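You operate a simulated robot arm through the tools that you are given. There is no shell and no other tool.

You run a simulated two-armed robot. Do the job below in one go: nothing can be reset, and whatever is moved stays where it is left.

Task
Sort the two racks: green caps into the blue rack, purple caps into the grey one.
Fine: tip each tube that you move till it looks even.

It is judged by the outcome, as a careful person would: the job done as asked, and still so three seconds after it is handed in. It fails if anything else is knocked over, pushed out of place, dropped, spilled or broken. A push-on lid holds only when it is set on centred and level and pressed home; a screw cap is set on level and turned clockwise until tight.

Robot
Two 6-joint arms with three-finger grippers on one trunk, on a base that drives. Base frame: it is fixed to the floor where the robot stands at the start and does not move with it; the origin is under the middle of the robot, x ahead of it, y to its left, z up; the surface under the hand at the start is at about z = 90. Units: cm, degrees, N and s.
The left shoulder is at the start at [2, 17, 155], the right one opposite. With the tool pointing down near the work surface each hand reaches from about 32 to 60 cm from the robot's upright axis, wherever it stands, measured 20 degrees to its own side. Places, roughly: hole 4 of receiving rack 1 [50, 0, 90]; hole 4 of receiving rack 2 [50, -20, 90]; tube [50, 125, 75]. Payload 2.2 kg a hand.
Tool frame (each hand has its own): the origin (TCP) lies between the finger pads and is the grasp point; the fingertips stand 2.5 cm ahead of it; z points along the fingers, y is the line along which they close. The gripper opens to 10.4 cm. The gripper's body begins 7.4 cm behind the TCP.
Orientation is that of the tool frame in the base frame, as a unit quaternion [x, y, z, w]. With the fingers straight down and closing along the base's y, the tool's x points along the base's -x, its y along +y and its z along -z.

Tools
- The arms move only by the tool drive_tool. It takes "left_commands", "right_commands" or both (then of equal length, played together; a hand with none holds still); each is a list of rows, each an object (a shift or turn left out is 0, a gripper value left out holds the last) with "hand": the gripper command, from -1 (shut) to 1 (fully open), values between in proportion; "slide": the shift along the tool's x, y, z in cm, a list of three; "delta_rot": the turn, a rotation vector about the tool's x, y, z in degrees, a list of three. In form: [{"hand": hand, "slide": [x, y, z], "delta_rot": [rx, ry, rz]}, ...]. A call has 1 to 20 rows; each row shifts and turns the commanded pose from where the row before left it, along the tool's axes as they then stand. Rows are played at 5 a second. More than 5 cm and 8.6 degrees between two rows, or a gripper value outside its range, and nothing of the call is played. A pose out of reach is approached as far as the arm can. The call stops where the force on the tool passes 40 N (or 10 N more than at its start, if that is more) or the arm is blocked; 0.2 s more then pass. The fingers move at their own pace and stop on an object; they squeeze with about 26 N. The grip force told is the motor's: it shows also when the fingers shut on nothing. Time passes only in rows, and 0.2 s behind the last, so rows that do not move let the fingers close. The reply holds the time, the measured pose of the TCP, the force on the tool along the base axes, the opening and the grip force, in the units named above and with some noise, with the torque about the TCP (base axes, N m) and any sound that the robot's microphone picked up.
- Cameras (640 x 400 px; columns grow to the right, rows downward): "scene" is now at [15.54, 1.49, 144.12]; the picture's right is [0.16, -0.99, 0.00], its down [-0.61, -0.10, -0.79] and it looks along [0.78, 0.13, -0.62] (base axes); focal length 296 px, centre (320, 200). "left" rides on the left gripper at [8.2, -0.3, -10.4] in its tool frame; the picture's right is [0.04, 1.00, 0.00], its down [-0.75, 0.03, -0.66] and it looks along [-0.66, 0.03, 0.75] (tool axes); focal length 256 px, centre (320, 200). "right" rides on the right gripper at [8.2, 0.3, -10.4] in its tool frame; the picture's right is [-0.04, 1.00, 0.00], its down [-0.75, -0.03, -0.66] and it looks along [-0.66, -0.03, 0.75] (tool axes); focal length 256 px, centre (320, 200). There is no depth. A picture from a camera that has moved, and an enlarged one, comes with that camera's place and axes in the base frame and with its lens.
- grab_frame(camera): a new picture of that camera. The clock stands still meanwhile.
- move_column(by): slides the trunk up (or, below 0, down) by that many cm; the arms and the scene camera ride with it, the base frame stays. It gives what a move gives, with no picture.
- steer(legs): drives the robot by 1 to 6 legs, each [ahead, left, turn to the left] in cm, cm and degrees, along the robot's own axes; the way and the turn of a leg run together, so that a leg with both is an arc; at most 150 cm and 180 degrees a leg. The arms and the cameras ride along, it lands a little off, and it stops where it bumps. It gives what a move gives.
- pan_tilt(pan, tilt): turns the head with the scene camera to pan (to the left, within 60 degrees either way) and tilt (down, from -29 to 69), counted from straight ahead of the robot. It gives what a move gives.
- enlarge(camera, box): a new picture of the part [left, top, right, bottom] of that camera's present view, enlarged. The clock stands still meanwhile.
- finish_job(): hands the job in; it is judged then, once.

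Places have to be worked out from the pictures, the camera data and where the tool is seen. Open the grippers and draw the arms clear of the work before you hand the job in, unless the task says otherwise.

The tools are called as a command line: name --argument value ..., lists and objects as JSON in quotes. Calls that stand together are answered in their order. drive_tool: Moves the arms, as the interface text tells. Its arguments: {"type":"object","properties":{"left_commands":{"type":"array","items":{"type":"object","properties":{"hand":{"type":"number"},"slide":{"type":"array","items":{"type":"number"}},"delta_rot":{"type":"array","items":{"type":"number"}}}}},"right_commands":{"type":"array","items":{"type":"object","properties":{"hand":{"type":"number"},"slide":{"type":"array","items":{"type":"number"}},"delta_rot":{"type":"array","items":{"type":"number"}}}}}},"required":[]} The other tools are called the same way: move_column (by) slides the trunk up or down; steer (legs) drives the base; pan_tilt (pan, tilt) turns the head that bears the scene camera; grab_frame (camera) takes a picture; enlarge (camera, box) takes an enlarged picture of a part of a camera's view; finish_job () hands the job in.

At the start:

```text
time: 0.0
left_ee_pos: [55.72, 29.09, 114.97]
left_tool_rot: [0.0, 1.0, 0.0, 0.0]
left_force: [0.1, -0.3, 0.4]
left_torque: [-0.01, 0.0, -0.01]
left_grip_width: 10.39
left_finger_force: 0.1
right_ee_pos: [49.27, -20.3, 114.8]
right_tool_rot: [0.001, 1.0, 0.001, 0.0]
right_force: [0.7, -0.3, -0.2]
right_torque: [0.01, 0.0, -0.03]
right_grip_width: 10.42
right_finger_force: 0.2
trunk travel left (down, up): [-74.2, 0.0]
robot x, y, heading: [0.41, -0.11, 0.0]
head pan, tilt: [9.3, 38.0]
```

scene: 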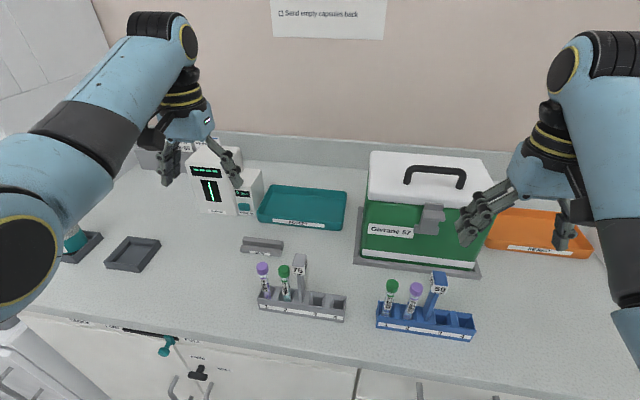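
right: 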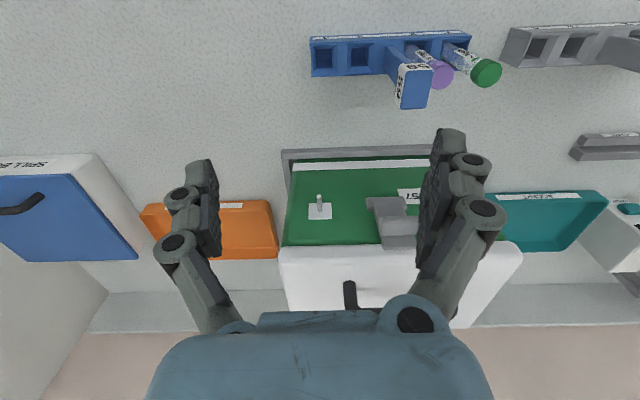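
left: 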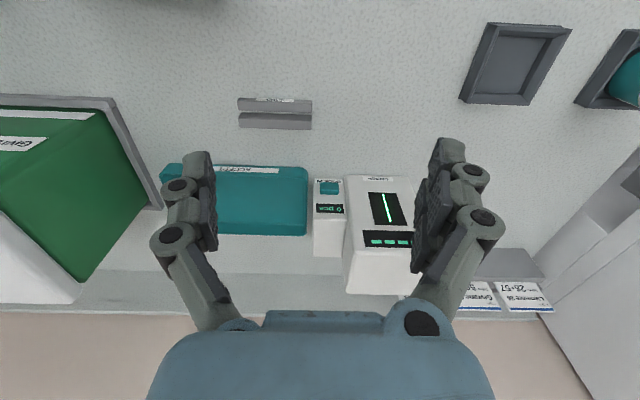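

The scene shows a grey rack (purple, green tube) and a blue rack (green, purple tube), with other items around. I'll enlarge the racks to look closer.

enlarge --camera "scene" --box '[230, 230, 490, 350]'

enlarge --camera "right" --box '[290, 0, 640, 180]'

enlarge --camera "scene" --box '[0, 120, 300, 300]'

enlarge --camera "scene" --box '[0, 260, 320, 400]'

```text
2.46 times, centred on (360, 290) of scene
camera zoom: at [15.54, 1.49, 144.12], right [0.16, -0.99, 0.0], down [-0.61, -0.1, -0.79], along [0.78, 0.13, -0.62], focal length 730 px, centre (222, -22)
```

zoom: 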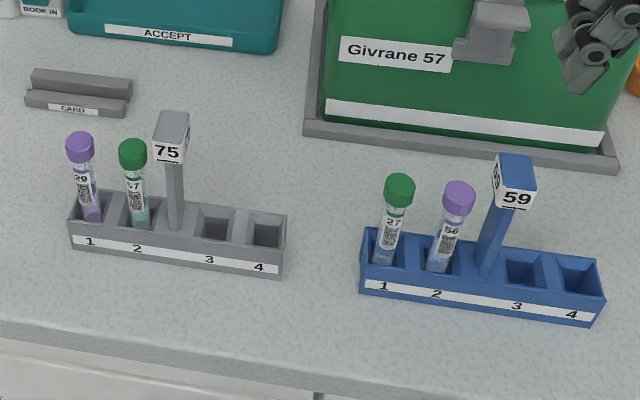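

```text
1.83 times, centred on (465, 90) of right
camera zoom: at [41.03, -20.03, 125.28], right [0.04, 1.0, 0.0], down [0.75, -0.03, 0.66], along [0.66, -0.03, -0.75], focal length 468 px, centre (55, 401)
```

zoom: 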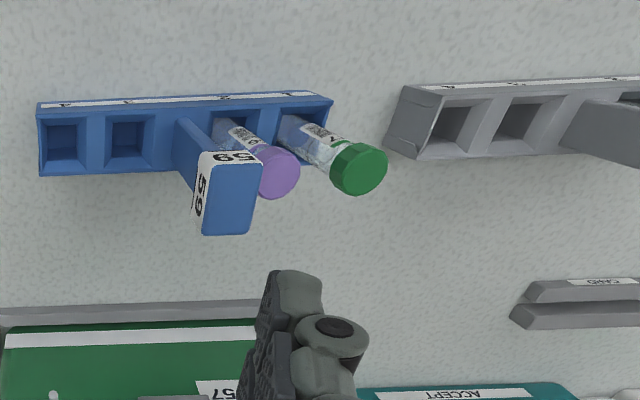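

```text
2.13 times, centred on (150, 210) of scene
camera zoom: at [15.54, 1.49, 144.12], right [0.16, -0.99, 0.0], down [-0.61, -0.1, -0.79], along [0.78, 0.13, -0.62], focal length 632 px, centre (683, 179)
```

zoom: 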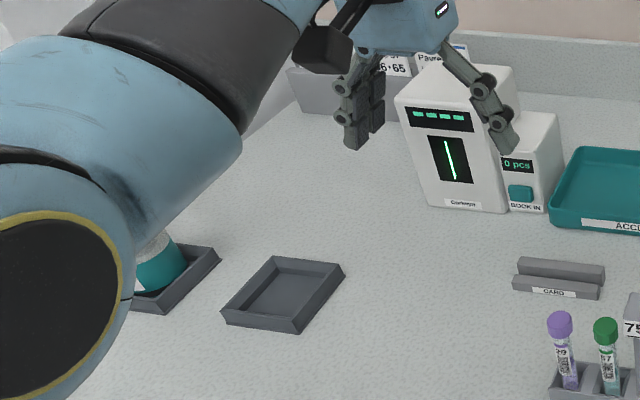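

```text
2.00 times, centred on (160, 330) of scene
camera zoom: at [15.54, 1.49, 144.12], right [0.16, -0.99, 0.0], down [-0.61, -0.1, -0.79], along [0.78, 0.13, -0.62], focal length 593 px, centre (640, -60)
```

zoom: 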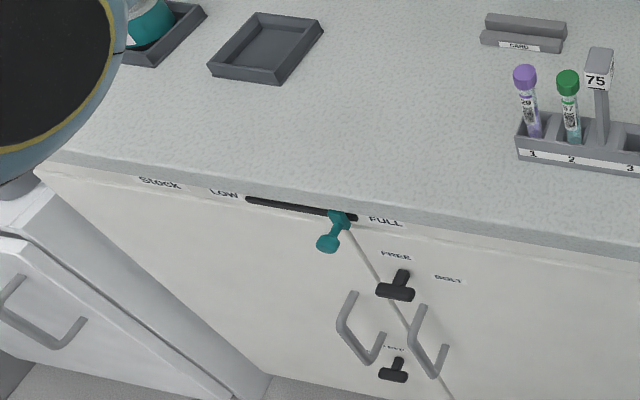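

The racks here hold one tube each to be swapped, and the place list mentions a tube far to the left at [50, 125, 75]. I'll turn the head to look round.

pan_tilt --pan 60 --tilt 30

grab_frame --camera "scene"

```text
time: 1.2
left_ee_pos: [55.77, 29.11, 115.09]
left_tool_rot: [0.0, 1.0, 0.0, 0.0]
left_force: [-0.8, 0.7, -1.2]
left_torque: [-0.03, 0.02, -0.03]
left_grip_width: 10.44
left_finger_force: 0.1
right_ee_pos: [49.14, -20.2, 114.79]
right_tool_rot: [0.0, 1.0, 0.0, 0.002]
right_force: [-0.1, 0.4, 0.2]
right_torque: [-0.03, 0.01, 0.02]
right_grip_width: 10.4
right_finger_force: 0.0
trunk travel left (down, up): [-74.2, 0.0]
robot x, y, heading: [0.01, -0.11, 0.3]
head pan, tilt: [60.0, 30.0]
```

```text
taken
camera scene: at [11.56, 7.92, 145.35], right [0.87, -0.5, 0.0], down [-0.25, -0.43, -0.87], along [0.43, 0.75, -0.5], focal length 296 px, centre (320, 200)
```

scene: 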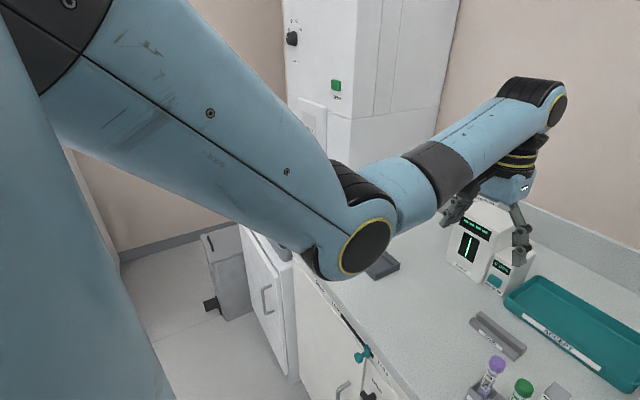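

The left arm hides the left side, where there are cabinets. I'll back off from the bench and turn left for a better look.

steer --legs '[[-50, 0, 0], [0, 0, 45]]'

pan_tilt --pan 20 --tilt 25

grab_frame --camera "scene"

```text
time: 6.2
left_ee_pos: [-31.44, 60.16, 114.9]
left_tool_rot: [-0.386, 0.922, 0.0, -0.001]
left_force: [0.1, 0.2, 0.1]
left_torque: [0.01, 0.04, -0.03]
left_grip_width: 10.38
left_finger_force: 0.1
right_ee_pos: [-0.92, 21.04, 114.93]
right_tool_rot: [-0.387, 0.922, 0.0, 0.0]
right_force: [0.8, 0.2, 0.3]
right_torque: [0.03, 0.01, 0.0]
right_grip_width: 10.38
right_finger_force: 0.0
trunk travel left (down, up): [-74.2, 0.0]
robot x, y, heading: [-49.89, 0.41, 45.3]
head pan, tilt: [60.0, 30.0]
```

```text
time: 7.3
left_ee_pos: [-31.4, 60.29, 115.01]
left_tool_rot: [-0.387, 0.922, 0.0, 0.0]
left_force: [0.1, 0.7, 0.5]
left_torque: [-0.01, 0.01, 0.0]
left_grip_width: 10.41
left_finger_force: 0.0
right_ee_pos: [-0.91, 20.96, 114.83]
right_tool_rot: [-0.387, 0.922, 0.001, 0.001]
right_force: [-0.4, 0.4, -0.2]
right_torque: [-0.02, -0.01, -0.03]
right_grip_width: 10.41
right_finger_force: 0.1
trunk travel left (down, up): [-74.2, 0.0]
robot x, y, heading: [-49.59, 0.04, 45.4]
head pan, tilt: [20.0, 25.0]
```

```text
taken
camera scene: at [-41.02, 13.59, 146.15], right [0.91, -0.41, 0.0], down [-0.18, -0.39, -0.91], along [0.38, 0.82, -0.42], focal length 296 px, centre (320, 200)
```

scene: 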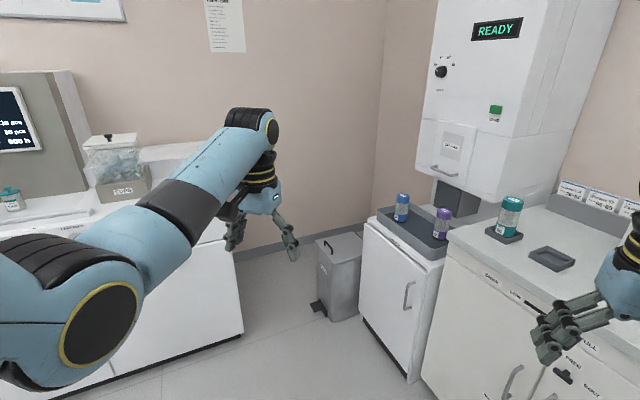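

There's a lower cabinet with a dark tray with bottles under a "READY" machine. I'll enlarge it.

enlarge --camera "scene" --box '[350, 150, 640, 330]'

enlarge --camera "scene" --box '[0, 0, 260, 240]'

enlarge --camera "scene" --box '[400, 0, 640, 150]'

```text
2.21 times, centred on (495, 240) of scene
camera zoom: at [-41.02, 13.59, 146.15], right [0.91, -0.41, 0.0], down [-0.18, -0.39, -0.91], along [0.38, 0.82, -0.42], focal length 654 px, centre (-66, 112)
```

zoom: 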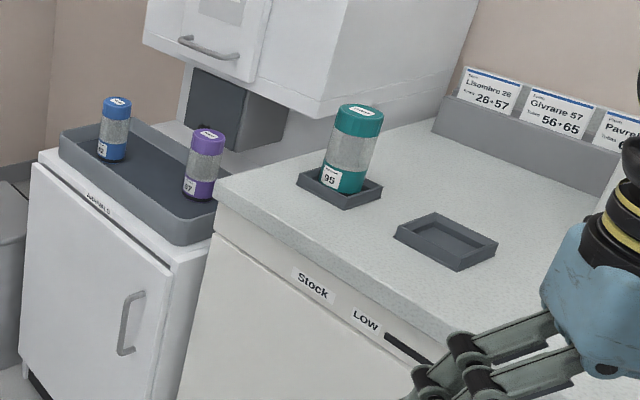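

```text
1.67 times, centred on (130, 120) of scene
camera zoom: at [-41.02, 13.59, 146.15], right [0.91, -0.41, 0.0], down [-0.18, -0.39, -0.91], along [0.38, 0.82, -0.42], focal length 494 px, centre (637, 333)
```

zoom: 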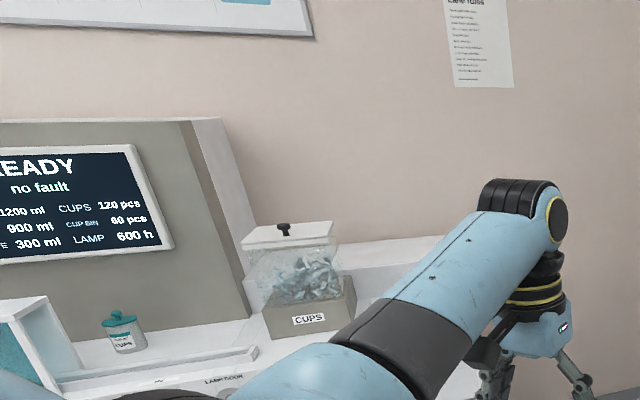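

```text
2.67 times, centred on (520, 75) of scene
camera zoom: at [-41.02, 13.59, 146.15], right [0.91, -0.41, 0.0], down [-0.18, -0.39, -0.91], along [0.38, 0.82, -0.42], focal length 790 px, centre (-213, 533)
```

zoom: 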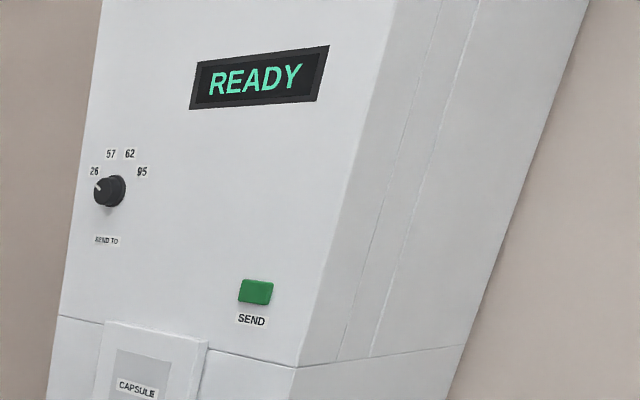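

This is a pneumatic-tube station with capsules; probably not part of sorting. I'll read the wall notes and cards for any rules concerning the tubes.

enlarge --camera "scene" --box '[195, 0, 255, 60]'

pan_tilt --pan -30 --tilt 15

grab_frame --camera "scene"

pan_tilt --pan 60 --tilt 15

grab_frame --camera "scene"

```text
6.67 times, centred on (225, 30) of scene
camera zoom: at [-41.02, 13.59, 146.15], right [0.91, -0.41, 0.0], down [-0.18, -0.39, -0.91], along [0.38, 0.82, -0.42], focal length 1976 px, centre (953, 1333)
```

zoom: 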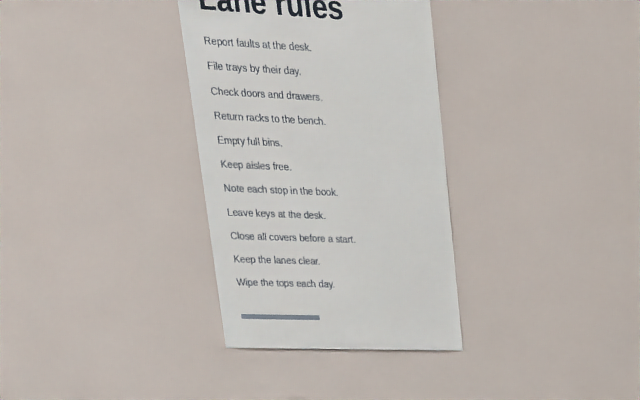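

```text
time: 8.5
left_ee_pos: [-31.37, 60.28, 115.02]
left_tool_rot: [-0.386, 0.922, 0.001, 0.0]
left_force: [-0.9, -0.6, -0.5]
left_torque: [-0.02, -0.02, 0.0]
left_grip_width: 10.39
left_finger_force: 0.0
right_ee_pos: [-0.74, 20.95, 114.84]
right_tool_rot: [-0.387, 0.922, -0.001, 0.001]
right_force: [-0.6, -0.5, 0.1]
right_torque: [0.01, 0.02, 0.0]
right_grip_width: 10.39
right_finger_force: 0.1
trunk travel left (down, up): [-74.2, 0.0]
robot x, y, heading: [-49.62, 0.02, 45.4]
head pan, tilt: [-30.0, 15.0]
```

```text
taken
camera scene: at [-35.83, 7.71, 147.77], right [0.27, -0.96, 0.0], down [-0.25, -0.07, -0.97], along [0.93, 0.26, -0.26], focal length 296 px, centre (320, 200)
```

scene: 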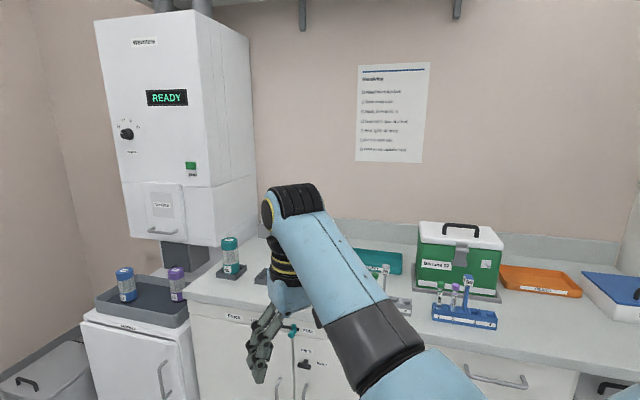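

```text
time: 10.1
left_ee_pos: [-31.45, 60.22, 114.97]
left_tool_rot: [-0.387, 0.922, 0.0, 0.0]
left_force: [0.2, 0.7, -0.5]
left_torque: [0.0, 0.01, -0.01]
left_grip_width: 10.41
left_finger_force: 0.1
right_ee_pos: [-0.77, 20.99, 114.79]
right_tool_rot: [-0.387, 0.922, 0.001, 0.001]
right_force: [0.1, 0.6, 0.5]
right_torque: [0.01, -0.02, 0.03]
right_grip_width: 10.38
right_finger_force: 0.1
trunk travel left (down, up): [-74.2, 0.0]
robot x, y, heading: [-49.75, 0.08, 45.5]
head pan, tilt: [60.0, 15.0]
```

```text
taken
camera scene: at [-47.32, 14.21, 147.77], right [0.96, 0.27, 0.0], down [0.07, -0.25, -0.97], along [-0.26, 0.93, -0.26], focal length 296 px, centre (320, 200)
```

scene: 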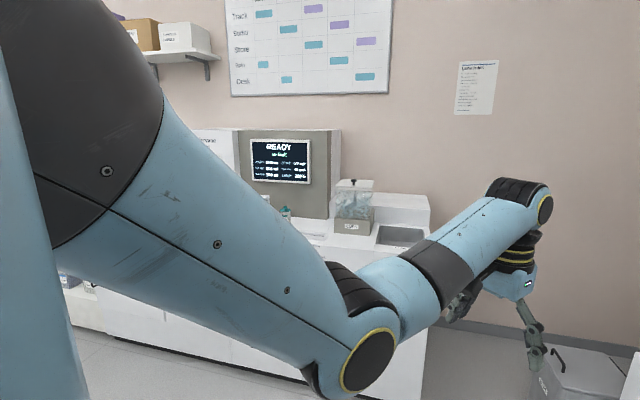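

There is a "Receiving" notice above the bench; I'll turn the head back and enlarge it.

pan_tilt --pan -30 --tilt 10

enlarge --camera "scene" --box '[345, 70, 445, 190]'

enlarge --camera "scene" --box '[330, 230, 640, 400]'

```text
time: 11.8
left_ee_pos: [-31.42, 60.25, 114.96]
left_tool_rot: [-0.386, 0.922, -0.001, 0.0]
left_force: [1.1, 0.2, 0.0]
left_torque: [0.03, 0.03, 0.01]
left_grip_width: 10.37
left_finger_force: 0.1
right_ee_pos: [-0.85, 21.1, 114.93]
right_tool_rot: [-0.386, 0.922, 0.0, 0.001]
right_force: [-0.5, -0.4, -0.1]
right_torque: [0.02, 0.02, 0.0]
right_grip_width: 10.38
right_finger_force: 0.0
trunk travel left (down, up): [-74.2, 0.0]
robot x, y, heading: [-49.82, 0.33, 45.5]
head pan, tilt: [-30.0, 10.0]
```

```text
3.33 times, centred on (395, 130) of scene
camera zoom: at [-35.87, 7.69, 148.58], right [0.27, -0.96, 0.0], down [-0.17, -0.05, -0.98], along [0.95, 0.26, -0.17], focal length 988 px, centre (70, 433)
```

zoom: 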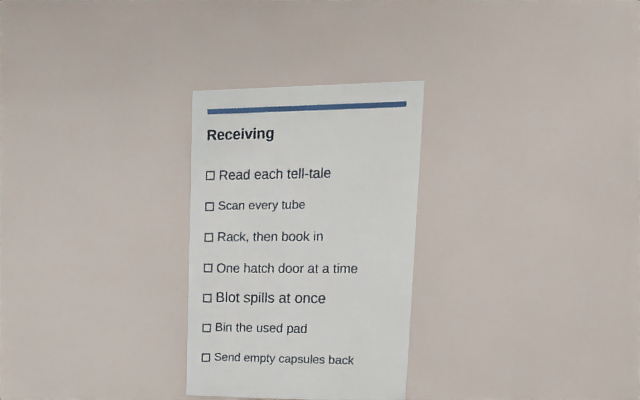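

```text
2.06 times, centred on (485, 315) of scene
camera zoom: at [-35.87, 7.69, 148.58], right [0.27, -0.96, 0.0], down [-0.17, -0.05, -0.98], along [0.95, 0.26, -0.17], focal length 612 px, centre (-21, -37)
```

zoom: 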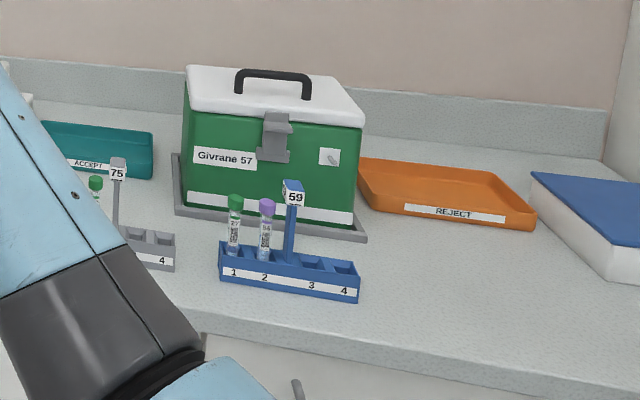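

The notices don't change the job: green 57 from grey hole 2 goes to the blue rack, and purple 56 from blue hole 2 goes to the grey rack, both mixed by tipping. While clear of the bench I'll test the right arm's tipping range, starting with a 90° roll and a raise.

drive_tool --right_commands '[{"hand": 0, "slide": [0, 0, -1], "delta_rot": [0, 0, 8.2]}, {"slide": [0, 0, -1], "delta_rot": [0, 0, 8.2]}, {"slide": [0, 0, -1], "delta_rot": [0, 0, 8.2]}, {"slide": [0, 0, -1], "delta_rot": [0, 0, 8.2]}, {"slide": [0, 0, -1], "delta_rot": [0, 0, 8.2]}, {"slide": [0, 0, -1], "delta_rot": [0, 0, 8.2]}, {"slide": [0, 0, -1], "delta_rot": [0, 0, 8.2]}, {"slide": [0, 0, -1], "delta_rot": [0, 0, 8.2]}, {"slide": [0, 0, -1], "delta_rot": [0, 0, 8.2]}, {"slide": [0, 0, -1], "delta_rot": [0, 0, 8.2]}, {"slide": [0, 0, 0], "delta_rot": [0, 0, 8]}]'

```text
time: 14.2
left_ee_pos: [-31.44, 60.21, 115.01]
left_tool_rot: [-0.387, 0.922, 0.0, 0.0]
left_force: [0.2, 0.3, 0.8]
left_torque: [-0.02, 0.02, 0.01]
left_grip_width: 10.39
left_finger_force: 0.0
right_ee_pos: [1.76, 24.9, 118.09]
right_tool_rot: [0.379, 0.925, 0.001, 0.001]
right_force: [0.0, 0.5, 0.3]
right_torque: [-0.03, 0.0, 0.0]
right_grip_width: 5.21
right_finger_force: 0.1
right hand out of reach, approached as far as the arm can: row 1, 2, 3, 4, 5, 6, 7, 8, 9, 10
trunk travel left (down, up): [-74.2, 0.0]
robot x, y, heading: [-49.51, 0.15, 45.5]
head pan, tilt: [-30.0, 10.0]
```

The roll works, but raising at this radius is beyond reach (the arm cannot fold that far). I'll send one still row to see where the commanded pose stands.

drive_tool --right_commands '[{"slide": [0, 0, 0]}, {"slide": [0, 0, 0]}]'

grab_frame --camera "scene"

```text
time: 14.8
left_ee_pos: [-31.33, 60.23, 115.0]
left_tool_rot: [-0.387, 0.922, 0.001, 0.0]
left_force: [-0.1, -0.5, 1.0]
left_torque: [-0.02, 0.0, -0.02]
left_grip_width: 10.4
left_finger_force: 0.0
right_ee_pos: [1.73, 24.91, 118.13]
right_tool_rot: [0.379, 0.925, 0.002, 0.0]
right_force: [-0.1, -0.8, 0.2]
right_torque: [0.0, -0.03, 0.0]
right_grip_width: 5.2
right_finger_force: 0.1
trunk travel left (down, up): [-74.2, 0.0]
robot x, y, heading: [-49.62, 0.02, 45.4]
head pan, tilt: [-30.0, 10.0]
```

```text
taken
camera scene: at [-35.87, 7.69, 148.59], right [0.27, -0.96, 0.0], down [-0.17, -0.05, -0.98], along [0.95, 0.26, -0.17], focal length 296 px, centre (320, 200)
```

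scene: 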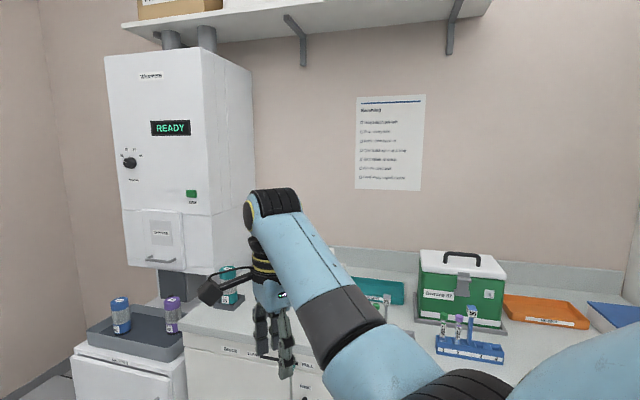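

The commanded pose restarts from the measured one. Now I'll test tipping the tool forward about its x axis.

drive_tool --right_commands '[{"delta_rot": [-8.5, 0, 0]}, {"delta_rot": [-8.5, 0, 0]}, {"delta_rot": [-8.5, 0, 0]}, {"delta_rot": [-8.5, 0, 0]}, {"delta_rot": [-8.5, 0, 0]}, {"delta_rot": [-8.5, 0, 0]}, {"delta_rot": [-8.5, 0, 0]}, {"delta_rot": [-8.5, 0, 0]}, {"delta_rot": [-8.5, 0, 0]}, {"delta_rot": [-8.5, 0, 0]}]'

grab_frame --camera "scene"

```text
time: 17.0
left_ee_pos: [-31.37, 60.16, 114.92]
left_tool_rot: [-0.387, 0.922, -0.001, 0.0]
left_force: [0.3, 0.4, 0.8]
left_torque: [0.0, 0.01, -0.02]
left_grip_width: 10.39
left_finger_force: 0.0
right_ee_pos: [1.72, 24.73, 118.13]
right_tool_rot: [0.279, 0.681, 0.627, 0.256]
right_force: [-0.4, 1.2, -0.1]
right_torque: [0.01, -0.02, -0.04]
right_grip_width: 5.19
right_finger_force: 0.1
trunk travel left (down, up): [-74.2, 0.0]
robot x, y, heading: [-49.8, 0.2, 45.7]
head pan, tilt: [-30.0, 10.0]
```

```text
taken
camera scene: at [-35.84, 7.66, 148.58], right [0.27, -0.96, 0.0], down [-0.17, -0.05, -0.98], along [0.95, 0.26, -0.17], focal length 296 px, centre (320, 200)
```

scene: 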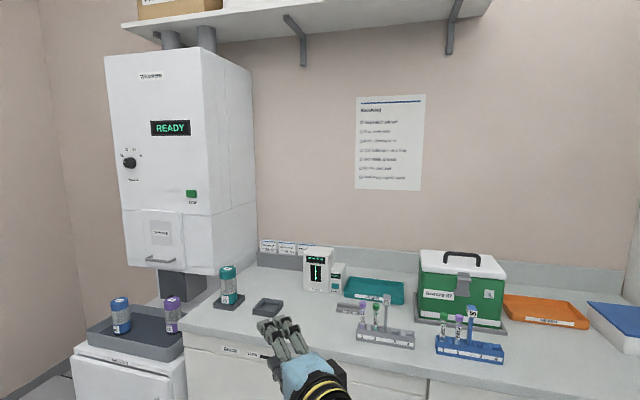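

Pointing horizontally forward works fine. I'll go on tipping upward by another 60°.

drive_tool --right_commands '[{"delta_rot": [-8.5, 0, 0]}, {"delta_rot": [-8.5, 0, 0]}, {"delta_rot": [-8.5, 0, 0]}, {"delta_rot": [-8.5, 0, 0]}, {"delta_rot": [-8.5, 0, 0]}, {"delta_rot": [-8.5, 0, 0]}, {"delta_rot": [-8.5, 0, 0]}]'

grab_frame --camera "scene"

```text
time: 18.6
left_ee_pos: [-31.25, 60.5, 114.79]
left_tool_rot: [-0.387, 0.922, 0.0, -0.001]
left_force: [-0.2, 0.4, -0.9]
left_torque: [-0.02, 0.03, 0.02]
left_grip_width: 10.39
left_finger_force: 0.0
right_ee_pos: [2.17, 24.78, 117.98]
right_tool_rot: [0.129, 0.308, 0.869, 0.365]
right_force: [-0.9, -0.5, -0.5]
right_torque: [0.0, -0.02, -0.01]
right_grip_width: 5.2
right_finger_force: 0.1
right hand out of reach, approached as far as the arm can: row 1
trunk travel left (down, up): [-74.2, 0.0]
robot x, y, heading: [-49.7, 0.23, 45.6]
head pan, tilt: [-30.0, 10.0]
```

```text
taken
camera scene: at [-35.69, 7.87, 148.56], right [0.27, -0.96, 0.0], down [-0.17, -0.05, -0.98], along [0.95, 0.26, -0.18], focal length 296 px, centre (320, 200)
```

scene: 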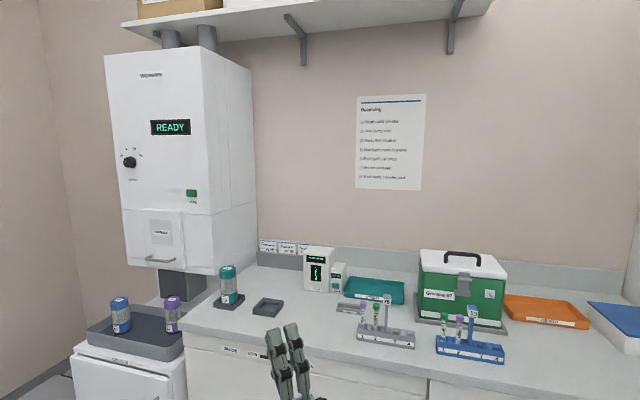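

Tipping to about 145° works away from the bench. I'll bring the tool back straight down.

drive_tool --right_commands '[{"delta_rot": [8.5, 0, 0]}, {"delta_rot": [8.5, 0, 0]}, {"delta_rot": [8.5, 0, 0]}, {"delta_rot": [8.5, 0, 0]}, {"delta_rot": [8.5, 0, 0]}, {"delta_rot": [8.5, 0, 0]}, {"delta_rot": [8.5, 0, 0]}, {"delta_rot": [8.5, 0, 0]}, {"delta_rot": [8.5, 0, 0]}, {"delta_rot": [8.5, 0, 0]}, {"delta_rot": [8.5, 0, 0]}, {"delta_rot": [8.5, 0, 0]}, {"delta_rot": [8.5, 0, 0]}, {"delta_rot": [8.5, 0, 0]}, {"delta_rot": [8.5, 0, 0]}, {"delta_rot": [8.5, 0, 0]}, {"delta_rot": [8.5, 0, 0]}]'

pan_tilt --pan 0 --tilt 40

```text
time: 22.2
left_ee_pos: [-31.33, 60.33, 114.88]
left_tool_rot: [-0.387, 0.922, -0.001, -0.001]
left_force: [0.5, 1.7, -0.8]
left_torque: [0.0, 0.06, 0.01]
left_grip_width: 10.4
left_finger_force: 0.1
right_ee_pos: [2.4, 25.11, 117.25]
right_tool_rot: [0.387, 0.921, -0.029, -0.013]
right_force: [0.8, 0.6, 0.1]
right_torque: [-0.05, 0.07, 0.02]
right_grip_width: 5.19
right_finger_force: 0.0
right hand out of reach, approached as far as the arm can: row 17
trunk travel left (down, up): [-74.2, 0.0]
robot x, y, heading: [-49.85, 0.13, 45.4]
head pan, tilt: [-30.0, 10.0]
```

```text
time: 23.1
left_ee_pos: [-31.28, 60.23, 114.83]
left_tool_rot: [-0.387, 0.922, 0.0, 0.0]
left_force: [-0.3, 0.0, 0.1]
left_torque: [-0.04, 0.01, -0.01]
left_grip_width: 10.42
left_finger_force: 0.0
right_ee_pos: [2.4, 25.06, 117.36]
right_tool_rot: [0.387, 0.922, -0.027, -0.012]
right_force: [0.5, -0.3, 0.8]
right_torque: [0.02, 0.0, 0.03]
right_grip_width: 5.2
right_finger_force: 0.0
trunk travel left (down, up): [-74.2, 0.0]
robot x, y, heading: [-49.74, -0.09, 45.3]
head pan, tilt: [0.0, 40.0]
```

Now I'll turn back to heading 0, shift to y≈12 and drive up toward the bench, stopping short to take a look.

steer --legs '[[0, 0, -45.3], [0, 12, 0], [30, 0, 0]]'

grab_frame --camera "scene"

grab_frame --camera "right"

```text
time: 28.1
left_ee_pos: [35.63, 41.87, 114.89]
left_tool_rot: [-0.005, 1.0, 0.0, -0.001]
left_force: [0.7, 0.6, 0.0]
left_torque: [-0.03, -0.02, 0.01]
left_grip_width: 10.4
left_finger_force: 0.0
right_ee_pos: [34.8, -6.87, 117.41]
right_tool_rot: [0.709, 0.705, -0.021, -0.021]
right_force: [-0.3, -0.3, -0.4]
right_torque: [0.0, -0.02, 0.01]
right_grip_width: 5.19
right_finger_force: 0.0
trunk travel left (down, up): [-74.2, 0.0]
robot x, y, heading: [-20.09, 12.35, 0.4]
head pan, tilt: [0.0, 40.0]
```

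```text
taken
camera scene: at [-4.27, 12.54, 143.81], right [0.01, -1.0, 0.0], down [-0.64, -0.01, -0.77], along [0.77, 0.01, -0.64], focal length 296 px, centre (320, 200)
```

scene: 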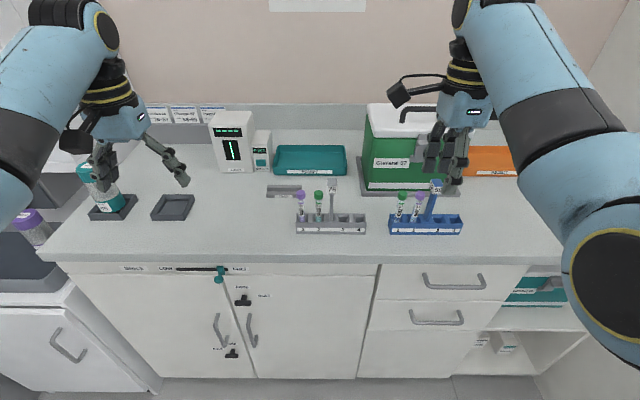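

```text
taken
camera right: at [35.77, 1.2, 127.69], right [1.0, -0.05, -0.06], down [0.0, -0.75, 0.66], along [-0.08, -0.66, -0.75], focal length 256 px, centre (320, 200)
```

right: 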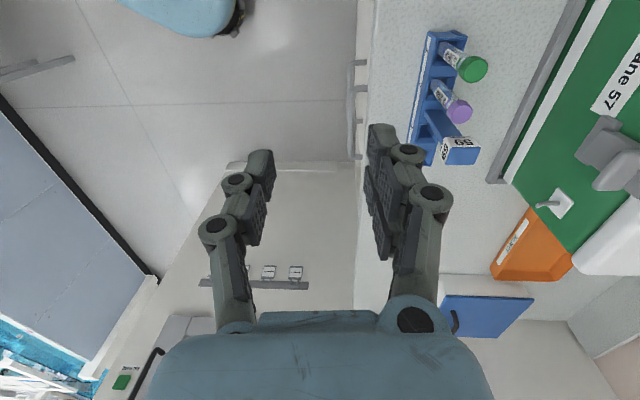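

I'm at (-20, 12.4) and well placed. I'll enlarge the racks in the scene camera to measure tube positions and see the contents.

enlarge --camera "scene" --box '[280, 165, 380, 240]'

enlarge --camera "scene" --box '[375, 165, 475, 240]'

enlarge --camera "right" --box '[400, 10, 520, 180]'

```text
5.33 times, centred on (330, 202) of scene
camera zoom: at [-4.27, 12.54, 143.81], right [0.01, -1.0, 0.0], down [-0.64, -0.01, -0.77], along [0.77, 0.01, -0.64], focal length 1581 px, centre (267, 187)
```

zoom: 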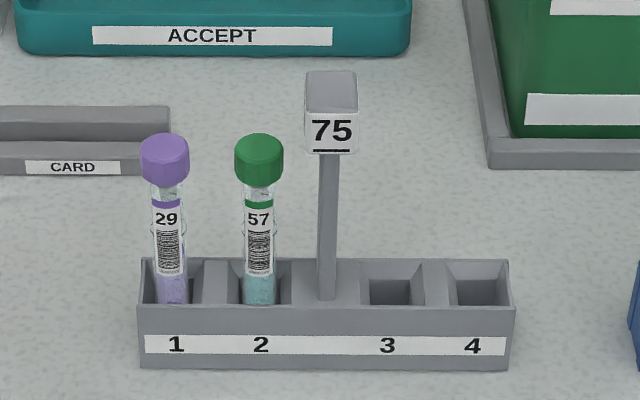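

```text
5.33 times, centred on (425, 202) of scene
camera zoom: at [-4.27, 12.54, 143.81], right [0.01, -1.0, 0.0], down [-0.64, -0.01, -0.77], along [0.77, 0.01, -0.64], focal length 1581 px, centre (-240, 187)
```

zoom: 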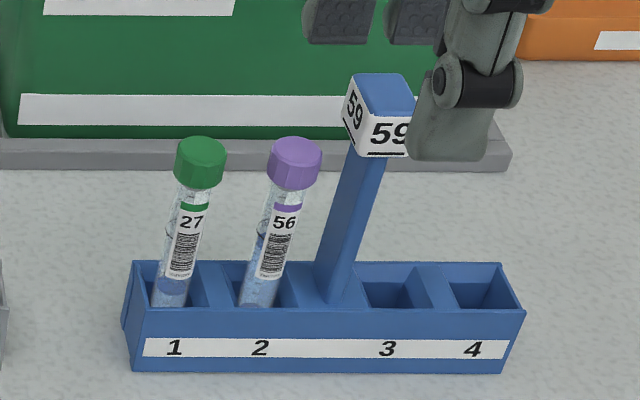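

```text
2.35 times, centred on (460, 95) of right
camera zoom: at [35.77, 1.2, 127.69], right [1.0, -0.05, -0.06], down [0.0, -0.75, 0.66], along [-0.08, -0.66, -0.75], focal length 602 px, centre (-9, 447)
```

zoom: 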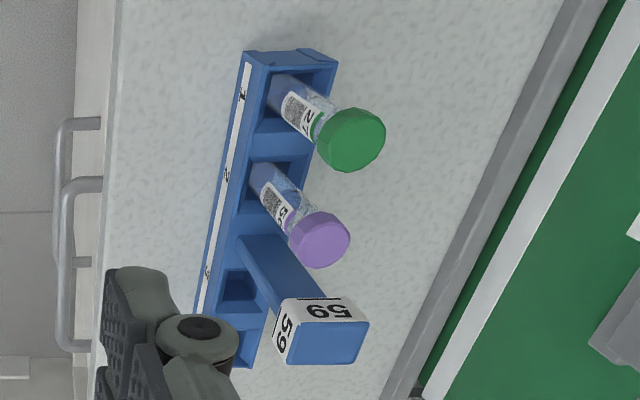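

Measured: grey rack holes at y≈17.1, 13.3, 7.2, 3.3 and blue at y≈−6.2, −10.1, −16.2, −20.2, all at x≈48.3, rack top z≈93.9, caps at z≈100.8. I'll level the right tool, draw it back and lower it slightly, then drive ahead.

drive_tool --right_commands '[{"slide": [0, -1, 1], "delta_rot": [-1.1, 0, 0]}, {"slide": [0, -2, 1], "delta_rot": [-1.1, 0, 0]}, {"slide": [0, -2, 1], "delta_rot": [-1.1, 0, 0]}, {"slide": [0, -1, 0]}]'

steer --legs '[[19.5, 0, -0.4]]'

grab_frame --camera "scene"

```text
time: 29.1
left_ee_pos: [35.69, 41.93, 114.88]
left_tool_rot: [-0.005, 1.0, 0.001, 0.0]
left_force: [0.6, 0.1, 0.1]
left_torque: [0.01, 0.02, -0.02]
left_grip_width: 10.37
left_finger_force: 0.0
right_ee_pos: [28.65, -6.88, 114.49]
right_tool_rot: [0.709, 0.705, -0.002, 0.001]
right_force: [0.1, -0.9, -1.4]
right_torque: [0.01, -0.01, 0.02]
right_grip_width: 5.21
right_finger_force: 0.0
trunk travel left (down, up): [-74.2, 0.0]
robot x, y, heading: [-20.29, 12.35, 0.3]
head pan, tilt: [0.0, 40.0]
```

```text
time: 30.6
left_ee_pos: [55.24, 41.71, 114.94]
left_tool_rot: [0.0, 1.0, 0.0, -0.002]
left_force: [0.0, -0.9, 0.6]
left_torque: [0.02, 0.04, 0.01]
left_grip_width: 10.37
left_finger_force: 0.1
right_ee_pos: [47.88, -6.96, 114.45]
right_tool_rot: [0.712, 0.702, 0.0, -0.002]
right_force: [1.2, 0.9, -0.4]
right_torque: [0.0, 0.03, 0.02]
right_grip_width: 5.2
right_finger_force: 0.1
trunk travel left (down, up): [-74.2, 0.0]
robot x, y, heading: [-0.4, 12.81, -0.1]
head pan, tilt: [0.0, 40.0]
```

```text
taken
camera scene: at [15.18, 12.55, 143.81], right [0.0, -1.0, 0.0], down [-0.64, 0.0, -0.77], along [0.77, 0.0, -0.64], focal length 296 px, centre (320, 200)
```

scene: 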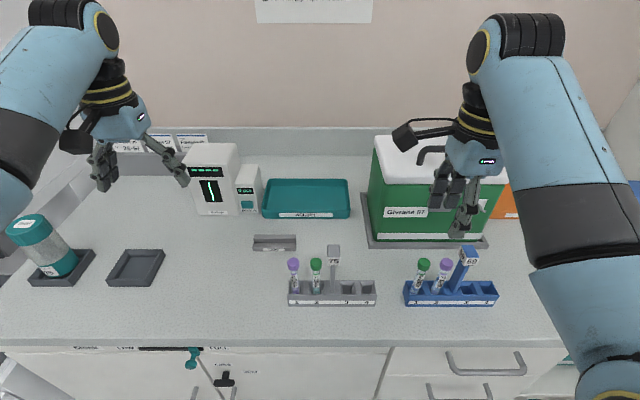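

Robot is at (-0.4, 12.8). I'll move the right hand over the green 57 tube at about (48.4, 13.3).

drive_tool --right_commands '[{"slide": [3, 0, 0]}, {"slide": [3, 0, 0]}, {"slide": [3, 0, 0]}, {"slide": [3, 0, 0]}, {"slide": [3, 0, 0]}, {"slide": [3, 0.1, 0]}, {"slide": [2.2, 0.1, 0]}]'

grab_frame --camera "right"

grab_frame --camera "scene"

```text
time: 31.5
left_ee_pos: [55.32, 41.59, 114.92]
left_tool_rot: [-0.001, 1.0, -0.002, -0.001]
left_force: [-0.5, 0.0, -0.1]
left_torque: [0.0, 0.0, -0.01]
left_grip_width: 10.4
left_finger_force: 0.0
right_ee_pos: [48.77, -7.0, 112.81]
right_tool_rot: [0.735, 0.674, -0.058, 0.058]
right_force: [-0.6, 0.8, 0.7]
right_torque: [0.02, -0.01, 0.04]
right_grip_width: 5.2
right_finger_force: 0.0
right hand out of reach, approached as far as the arm can: row 4
trunk travel left (down, up): [-74.2, 0.0]
robot x, y, heading: [-0.67, 12.71, 0.0]
head pan, tilt: [0.0, 40.0]
stopped in row 4 (right hand): the arm was blocked; the commanded pose is now the measured one
```

```text
taken
camera right: at [49.78, 2.45, 121.75], right [0.99, -0.13, 0.01], down [-0.09, -0.63, 0.77], along [-0.09, -0.76, -0.64], focal length 256 px, centre (320, 200)
```

right: 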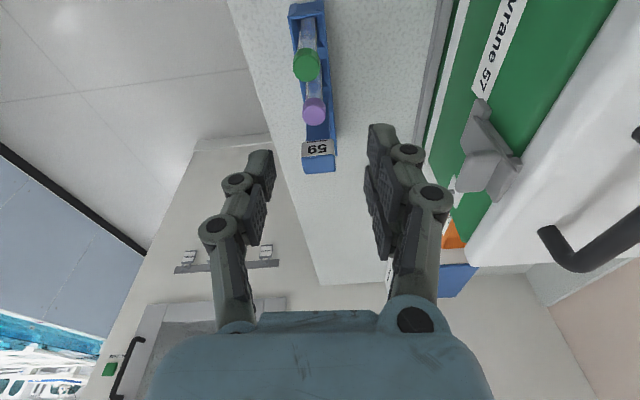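

```text
taken
camera scene: at [15.08, 12.62, 143.82], right [0.0, -1.0, 0.0], down [-0.64, 0.0, -0.77], along [0.77, 0.0, -0.64], focal length 296 px, centre (320, 200)
```

scene: 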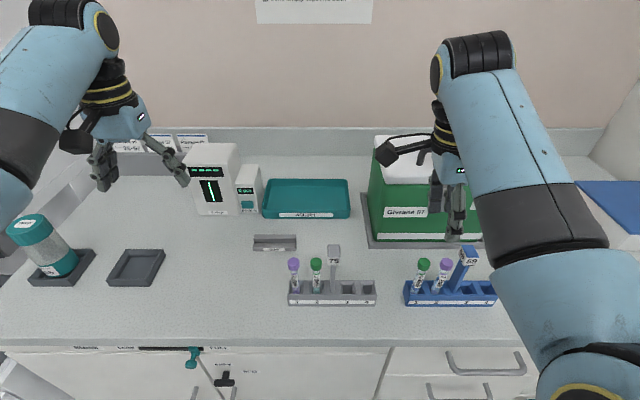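

The lateral move was blocked at the arm's folding limit (too close to the shoulder at that height). I'll back the robot 4 cm, then re-level the tool and extend it forward a little.

steer --legs '[[-4, 0, 0]]'

drive_tool --right_commands '[{"slide": [0, 1.5, 0], "delta_rot": [0, 3, -1.6]}, {"slide": [0, 1.5, 0], "delta_rot": [0, 3, -1.6]}, {"slide": [0, 1, 0], "delta_rot": [0, 3.4, -1.6]}]'

```text
time: 32.4
left_ee_pos: [51.38, 41.61, 115.04]
left_tool_rot: [-0.001, 1.0, 0.0, -0.001]
left_force: [-0.9, -1.1, -0.1]
left_torque: [0.02, 0.0, -0.01]
left_grip_width: 10.38
left_finger_force: 0.1
right_ee_pos: [44.77, -7.06, 112.71]
right_tool_rot: [0.735, 0.673, -0.058, 0.055]
right_force: [-0.1, -0.3, 0.1]
right_torque: [-0.02, 0.0, 0.0]
right_grip_width: 5.2
right_finger_force: 0.0
trunk travel left (down, up): [-74.2, 0.0]
robot x, y, heading: [-4.19, 12.53, -0.2]
head pan, tilt: [0.0, 40.0]
```

```text
time: 33.2
left_ee_pos: [51.43, 41.63, 115.13]
left_tool_rot: [0.0, 1.0, 0.0, 0.0]
left_force: [0.0, 0.1, -0.2]
left_torque: [0.01, -0.02, -0.02]
left_grip_width: 10.39
left_finger_force: 0.0
right_ee_pos: [48.56, -7.36, 112.69]
right_tool_rot: [0.708, 0.706, 0.001, -0.002]
right_force: [0.7, -0.5, -0.9]
right_torque: [0.02, 0.01, 0.02]
right_grip_width: 5.19
right_finger_force: 0.0
trunk travel left (down, up): [-74.2, 0.0]
robot x, y, heading: [-4.08, 12.57, 0.2]
head pan, tilt: [0.0, 40.0]
```

Levelled at (48.6, −7.4, 112.7). Now moving left toward y≈13.3.

drive_tool --right_commands '[{"slide": [3, 0, 0]}, {"slide": [3, 0, 0]}, {"slide": [3, 0, 0]}, {"slide": [3, 0, 0]}, {"slide": [3, 0, 0]}, {"slide": [3, 0, 0]}, {"slide": [2.6, 0, 0]}, {"slide": [0, 0, 0]}]'

grab_frame --camera "right"

grab_frame --camera "scene"

```text
time: 34.5
left_ee_pos: [51.29, 41.62, 115.03]
left_tool_rot: [-0.001, 1.0, 0.0, 0.0]
left_force: [0.2, -0.7, -0.9]
left_torque: [0.02, 0.01, 0.02]
left_grip_width: 10.41
left_finger_force: 0.1
right_ee_pos: [50.16, -1.43, 110.61]
right_tool_rot: [0.736, 0.674, -0.045, 0.04]
right_force: [-0.7, 1.4, 0.4]
right_torque: [-0.01, -0.02, 0.02]
right_grip_width: 5.21
right_finger_force: 0.0
right hand out of reach, approached as far as the arm can: row 6
trunk travel left (down, up): [-74.2, 0.0]
robot x, y, heading: [-4.1, 12.59, -0.2]
head pan, tilt: [0.0, 40.0]
stopped in row 6 (right hand): the arm was blocked; the commanded pose is now the measured one
```

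```text
taken
camera right: at [51.32, 7.77, 119.98], right [0.99, -0.13, 0.0], down [-0.09, -0.66, 0.74], along [-0.09, -0.74, -0.67], focal length 256 px, centre (320, 200)
```

right: 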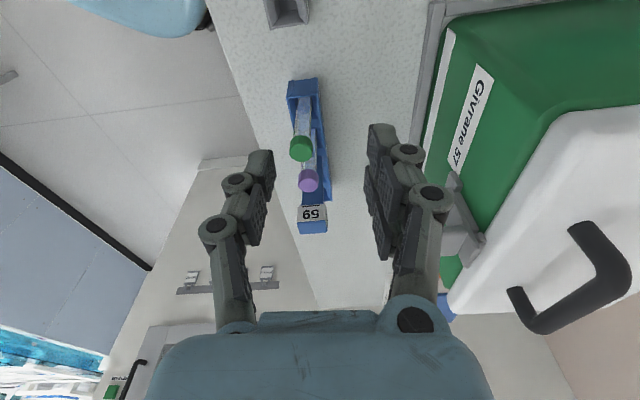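

```text
taken
camera scene: at [11.19, 12.51, 143.81], right [0.0, -1.0, 0.0], down [-0.64, 0.0, -0.77], along [0.77, 0.0, -0.64], focal length 296 px, centre (320, 200)
```

scene: 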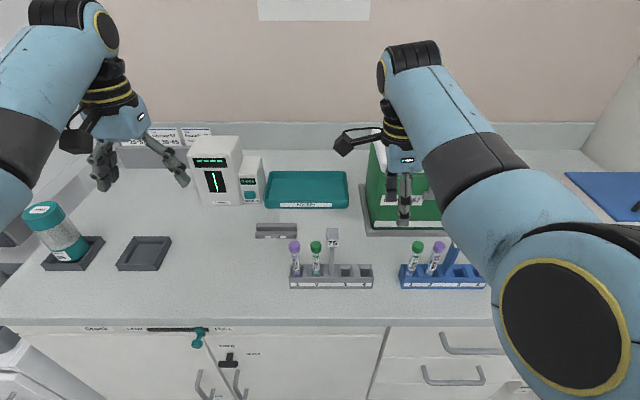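

Blocked again, tilted — the wrist roll limit seems near in this direction (rolled +90° plus shoulder pan). I'll move back, level, and roll the other way (−180°, camera then on the right side).

drive_tool --right_commands '[{"slide": [-2, 0, 0], "delta_rot": [0, 2.3, -1.7]}, {"slide": [-2, 0, 0], "delta_rot": [0, 2.3, -1.7]}, {"slide": [-2, 0, 0], "delta_rot": [0, 2.3, -1.7]}, {"slide": [0, 0, 0]}]'

drive_tool --right_commands '[{"delta_rot": [0, 0, -8.5]}, {"delta_rot": [0, 0, -8.5]}, {"delta_rot": [0, 0, -8.5]}, {"delta_rot": [0, 0, -8.5]}, {"delta_rot": [0, 0, -8.5]}, {"delta_rot": [0, 0, -8.5]}, {"delta_rot": [0, 0, -8.5]}, {"delta_rot": [0, 0, -8.5]}, {"delta_rot": [0, 0, -8.5]}, {"delta_rot": [0, 0, -8.5]}, {"delta_rot": [0, 0, -8.5]}, {"delta_rot": [0, 0, -8.5]}, {"delta_rot": [0, 0, -8.5]}, {"delta_rot": [0, 0, -8.5]}, {"delta_rot": [0, 0, -8.5]}, {"delta_rot": [0, 0, -8.5]}, {"delta_rot": [0, 0, -8.5]}, {"delta_rot": [0, 0, -8.5]}, {"delta_rot": [0, 0, -8.5]}, {"delta_rot": [0, 0, -8.5]}]'

```text
time: 35.5
left_ee_pos: [51.35, 41.75, 114.97]
left_tool_rot: [-0.001, 1.0, 0.0, 0.0]
left_force: [0.3, -0.2, -0.4]
left_torque: [-0.02, -0.01, 0.02]
left_grip_width: 10.39
left_finger_force: 0.1
right_ee_pos: [49.6, -7.25, 111.08]
right_tool_rot: [0.707, 0.707, -0.002, -0.002]
right_force: [0.8, -0.2, -0.2]
right_torque: [0.01, 0.0, -0.02]
right_grip_width: 5.2
right_finger_force: 0.0
trunk travel left (down, up): [-74.2, 0.0]
robot x, y, heading: [-4.27, 12.57, 0.2]
head pan, tilt: [0.0, 40.0]
```

```text
time: 39.8
left_ee_pos: [51.33, 41.61, 114.91]
left_tool_rot: [-0.001, 1.0, 0.0, 0.0]
left_force: [0.8, -0.4, -0.2]
left_torque: [0.0, 0.02, 0.02]
left_grip_width: 10.43
left_finger_force: 0.1
right_ee_pos: [49.74, -7.34, 111.01]
right_tool_rot: [-0.644, 0.765, 0.001, -0.003]
right_force: [0.8, -0.1, -0.1]
right_torque: [-0.01, 0.01, 0.0]
right_grip_width: 5.19
right_finger_force: 0.1
trunk travel left (down, up): [-74.2, 0.0]
robot x, y, heading: [-4.11, 12.32, 0.1]
head pan, tilt: [0.0, 40.0]
```

Roll worked down to −80°. I'll finish the roll and move left in small steps.

drive_tool --right_commands '[{"delta_rot": [0, 0, -5]}, {"delta_rot": [0, 0, -4.8]}, {"slide": [-3, 0, 0]}, {"slide": [-3, 0, 0]}, {"slide": [-3, 0, 0]}, {"slide": [-3, 0, 0]}, {"slide": [-3, 0, 0]}, {"slide": [-3, 0, 0]}, {"slide": [-2.4, 0, 0]}, {"slide": [0, 0, 0]}]'

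grab_frame --camera "right"

grab_frame --camera "scene"

```text
time: 42.1
left_ee_pos: [51.35, 41.64, 114.94]
left_tool_rot: [-0.001, 1.0, 0.0, 0.0]
left_force: [0.0, -0.5, 1.0]
left_torque: [0.01, 0.0, -0.02]
left_grip_width: 10.4
left_finger_force: 0.1
right_ee_pos: [52.91, 3.85, 108.78]
right_tool_rot: [-0.678, 0.734, -0.026, -0.031]
right_force: [0.0, -0.1, 0.6]
right_torque: [0.01, -0.01, -0.02]
right_grip_width: 5.19
right_finger_force: 0.0
right hand out of reach, approached as far as the arm can: row 8, 9
trunk travel left (down, up): [-74.2, 0.0]
robot x, y, heading: [-4.32, 12.7, -0.0]
head pan, tilt: [0.0, 40.0]
stopped in row 10 (right hand): the arm was blocked; the commanded pose is now the measured one
```

```text
taken
camera right: at [51.96, -3.59, 119.92], right [-0.99, 0.12, 0.0], down [0.1, 0.8, 0.59], along [0.07, 0.59, -0.81], focal length 256 px, centre (320, 200)
```

right: 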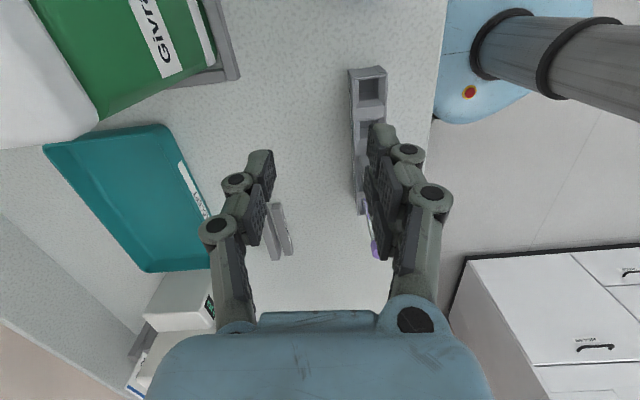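

```text
taken
camera scene: at [11.18, 12.5, 143.81], right [0.0, -1.0, 0.0], down [-0.64, 0.0, -0.77], along [0.77, 0.0, -0.64], focal length 296 px, centre (320, 200)
```

scene: 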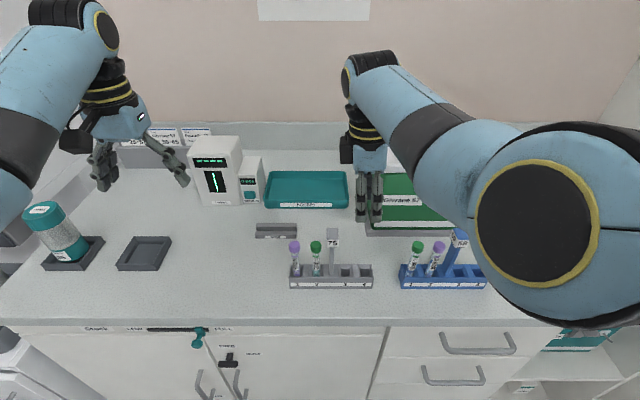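

The right arm cannot reach inward past about 9 cm right of the robot's midline, so I'll use base moves sideways instead. First bring the hand back out to the right, level it and raise it.

drive_tool --right_commands '[{"slide": [2.5, 0, -1], "delta_rot": [0, -1.5, -1.5]}, {"slide": [2.5, 1, -1], "delta_rot": [0, -1.5, -1.5]}, {"slide": [2.5, 1, -1], "delta_rot": [0, -1.6, -1.5]}, {"slide": [2.5, 1, -1]}, {"slide": [0, 0, -1]}]'

```text
time: 43.4
left_ee_pos: [51.39, 41.63, 114.88]
left_tool_rot: [0.0, 1.0, 0.0, -0.001]
left_force: [-0.7, 0.0, -0.6]
left_torque: [0.01, -0.01, 0.02]
left_grip_width: 10.39
left_finger_force: 0.1
right_ee_pos: [49.39, -5.6, 114.31]
right_tool_rot: [0.708, -0.706, -0.005, 0.002]
right_force: [0.3, 0.9, -0.1]
right_torque: [-0.02, 0.01, 0.02]
right_grip_width: 5.16
right_finger_force: 0.0
trunk travel left (down, up): [-74.2, 0.0]
robot x, y, heading: [-4.68, 12.22, 0.3]
head pan, tilt: [0.0, 40.0]
```

Level at (49.4, −5.6, 114.3). Now I'll drive left 18.9 cm to bring the hand above the green 57 tube.

steer --legs '[[0, 18.9, -0.2]]'

grab_frame --camera "scene"

grab_frame --camera "right"

```text
time: 44.9
left_ee_pos: [51.42, 60.52, 114.86]
left_tool_rot: [0.001, 1.0, 0.0, 0.0]
left_force: [-0.5, 0.2, -0.3]
left_torque: [-0.02, 0.0, 0.03]
left_grip_width: 10.4
left_finger_force: 0.1
right_ee_pos: [49.18, 13.26, 114.1]
right_tool_rot: [0.707, -0.707, -0.005, 0.002]
right_force: [1.3, 0.5, 0.7]
right_torque: [-0.02, 0.04, -0.02]
right_grip_width: 5.19
right_finger_force: 0.0
trunk travel left (down, up): [-74.2, 0.0]
robot x, y, heading: [-4.22, 31.74, -0.0]
head pan, tilt: [0.0, 40.0]
```

```text
taken
camera scene: at [11.13, 31.52, 143.82], right [0.0, -1.0, 0.0], down [-0.64, 0.0, -0.77], along [0.77, 0.0, -0.64], focal length 296 px, centre (320, 200)
```

scene: 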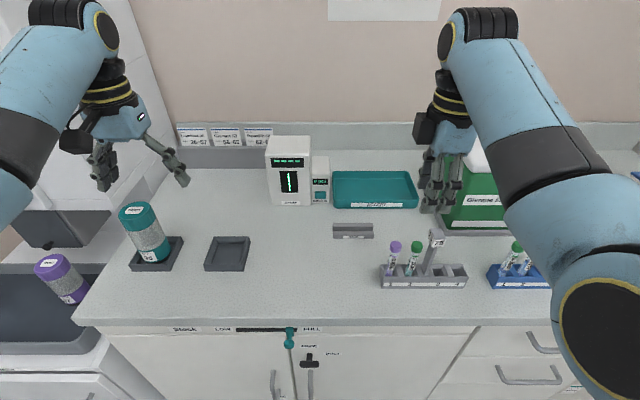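

```text
taken
camera right: at [49.04, 4.96, 124.63], right [-1.0, 0.04, 0.01], down [0.04, 0.75, 0.66], along [0.02, 0.66, -0.75], focal length 256 px, centre (320, 200)
```

right: 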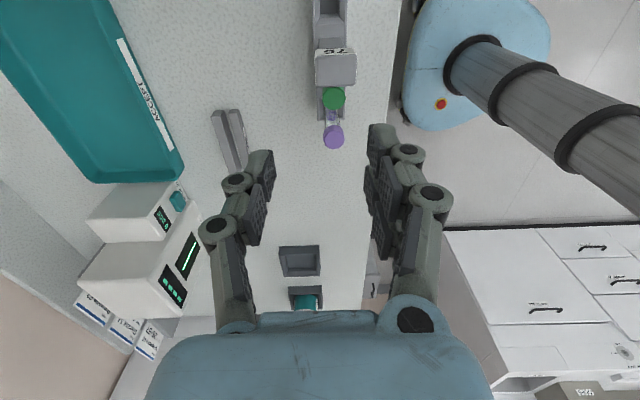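

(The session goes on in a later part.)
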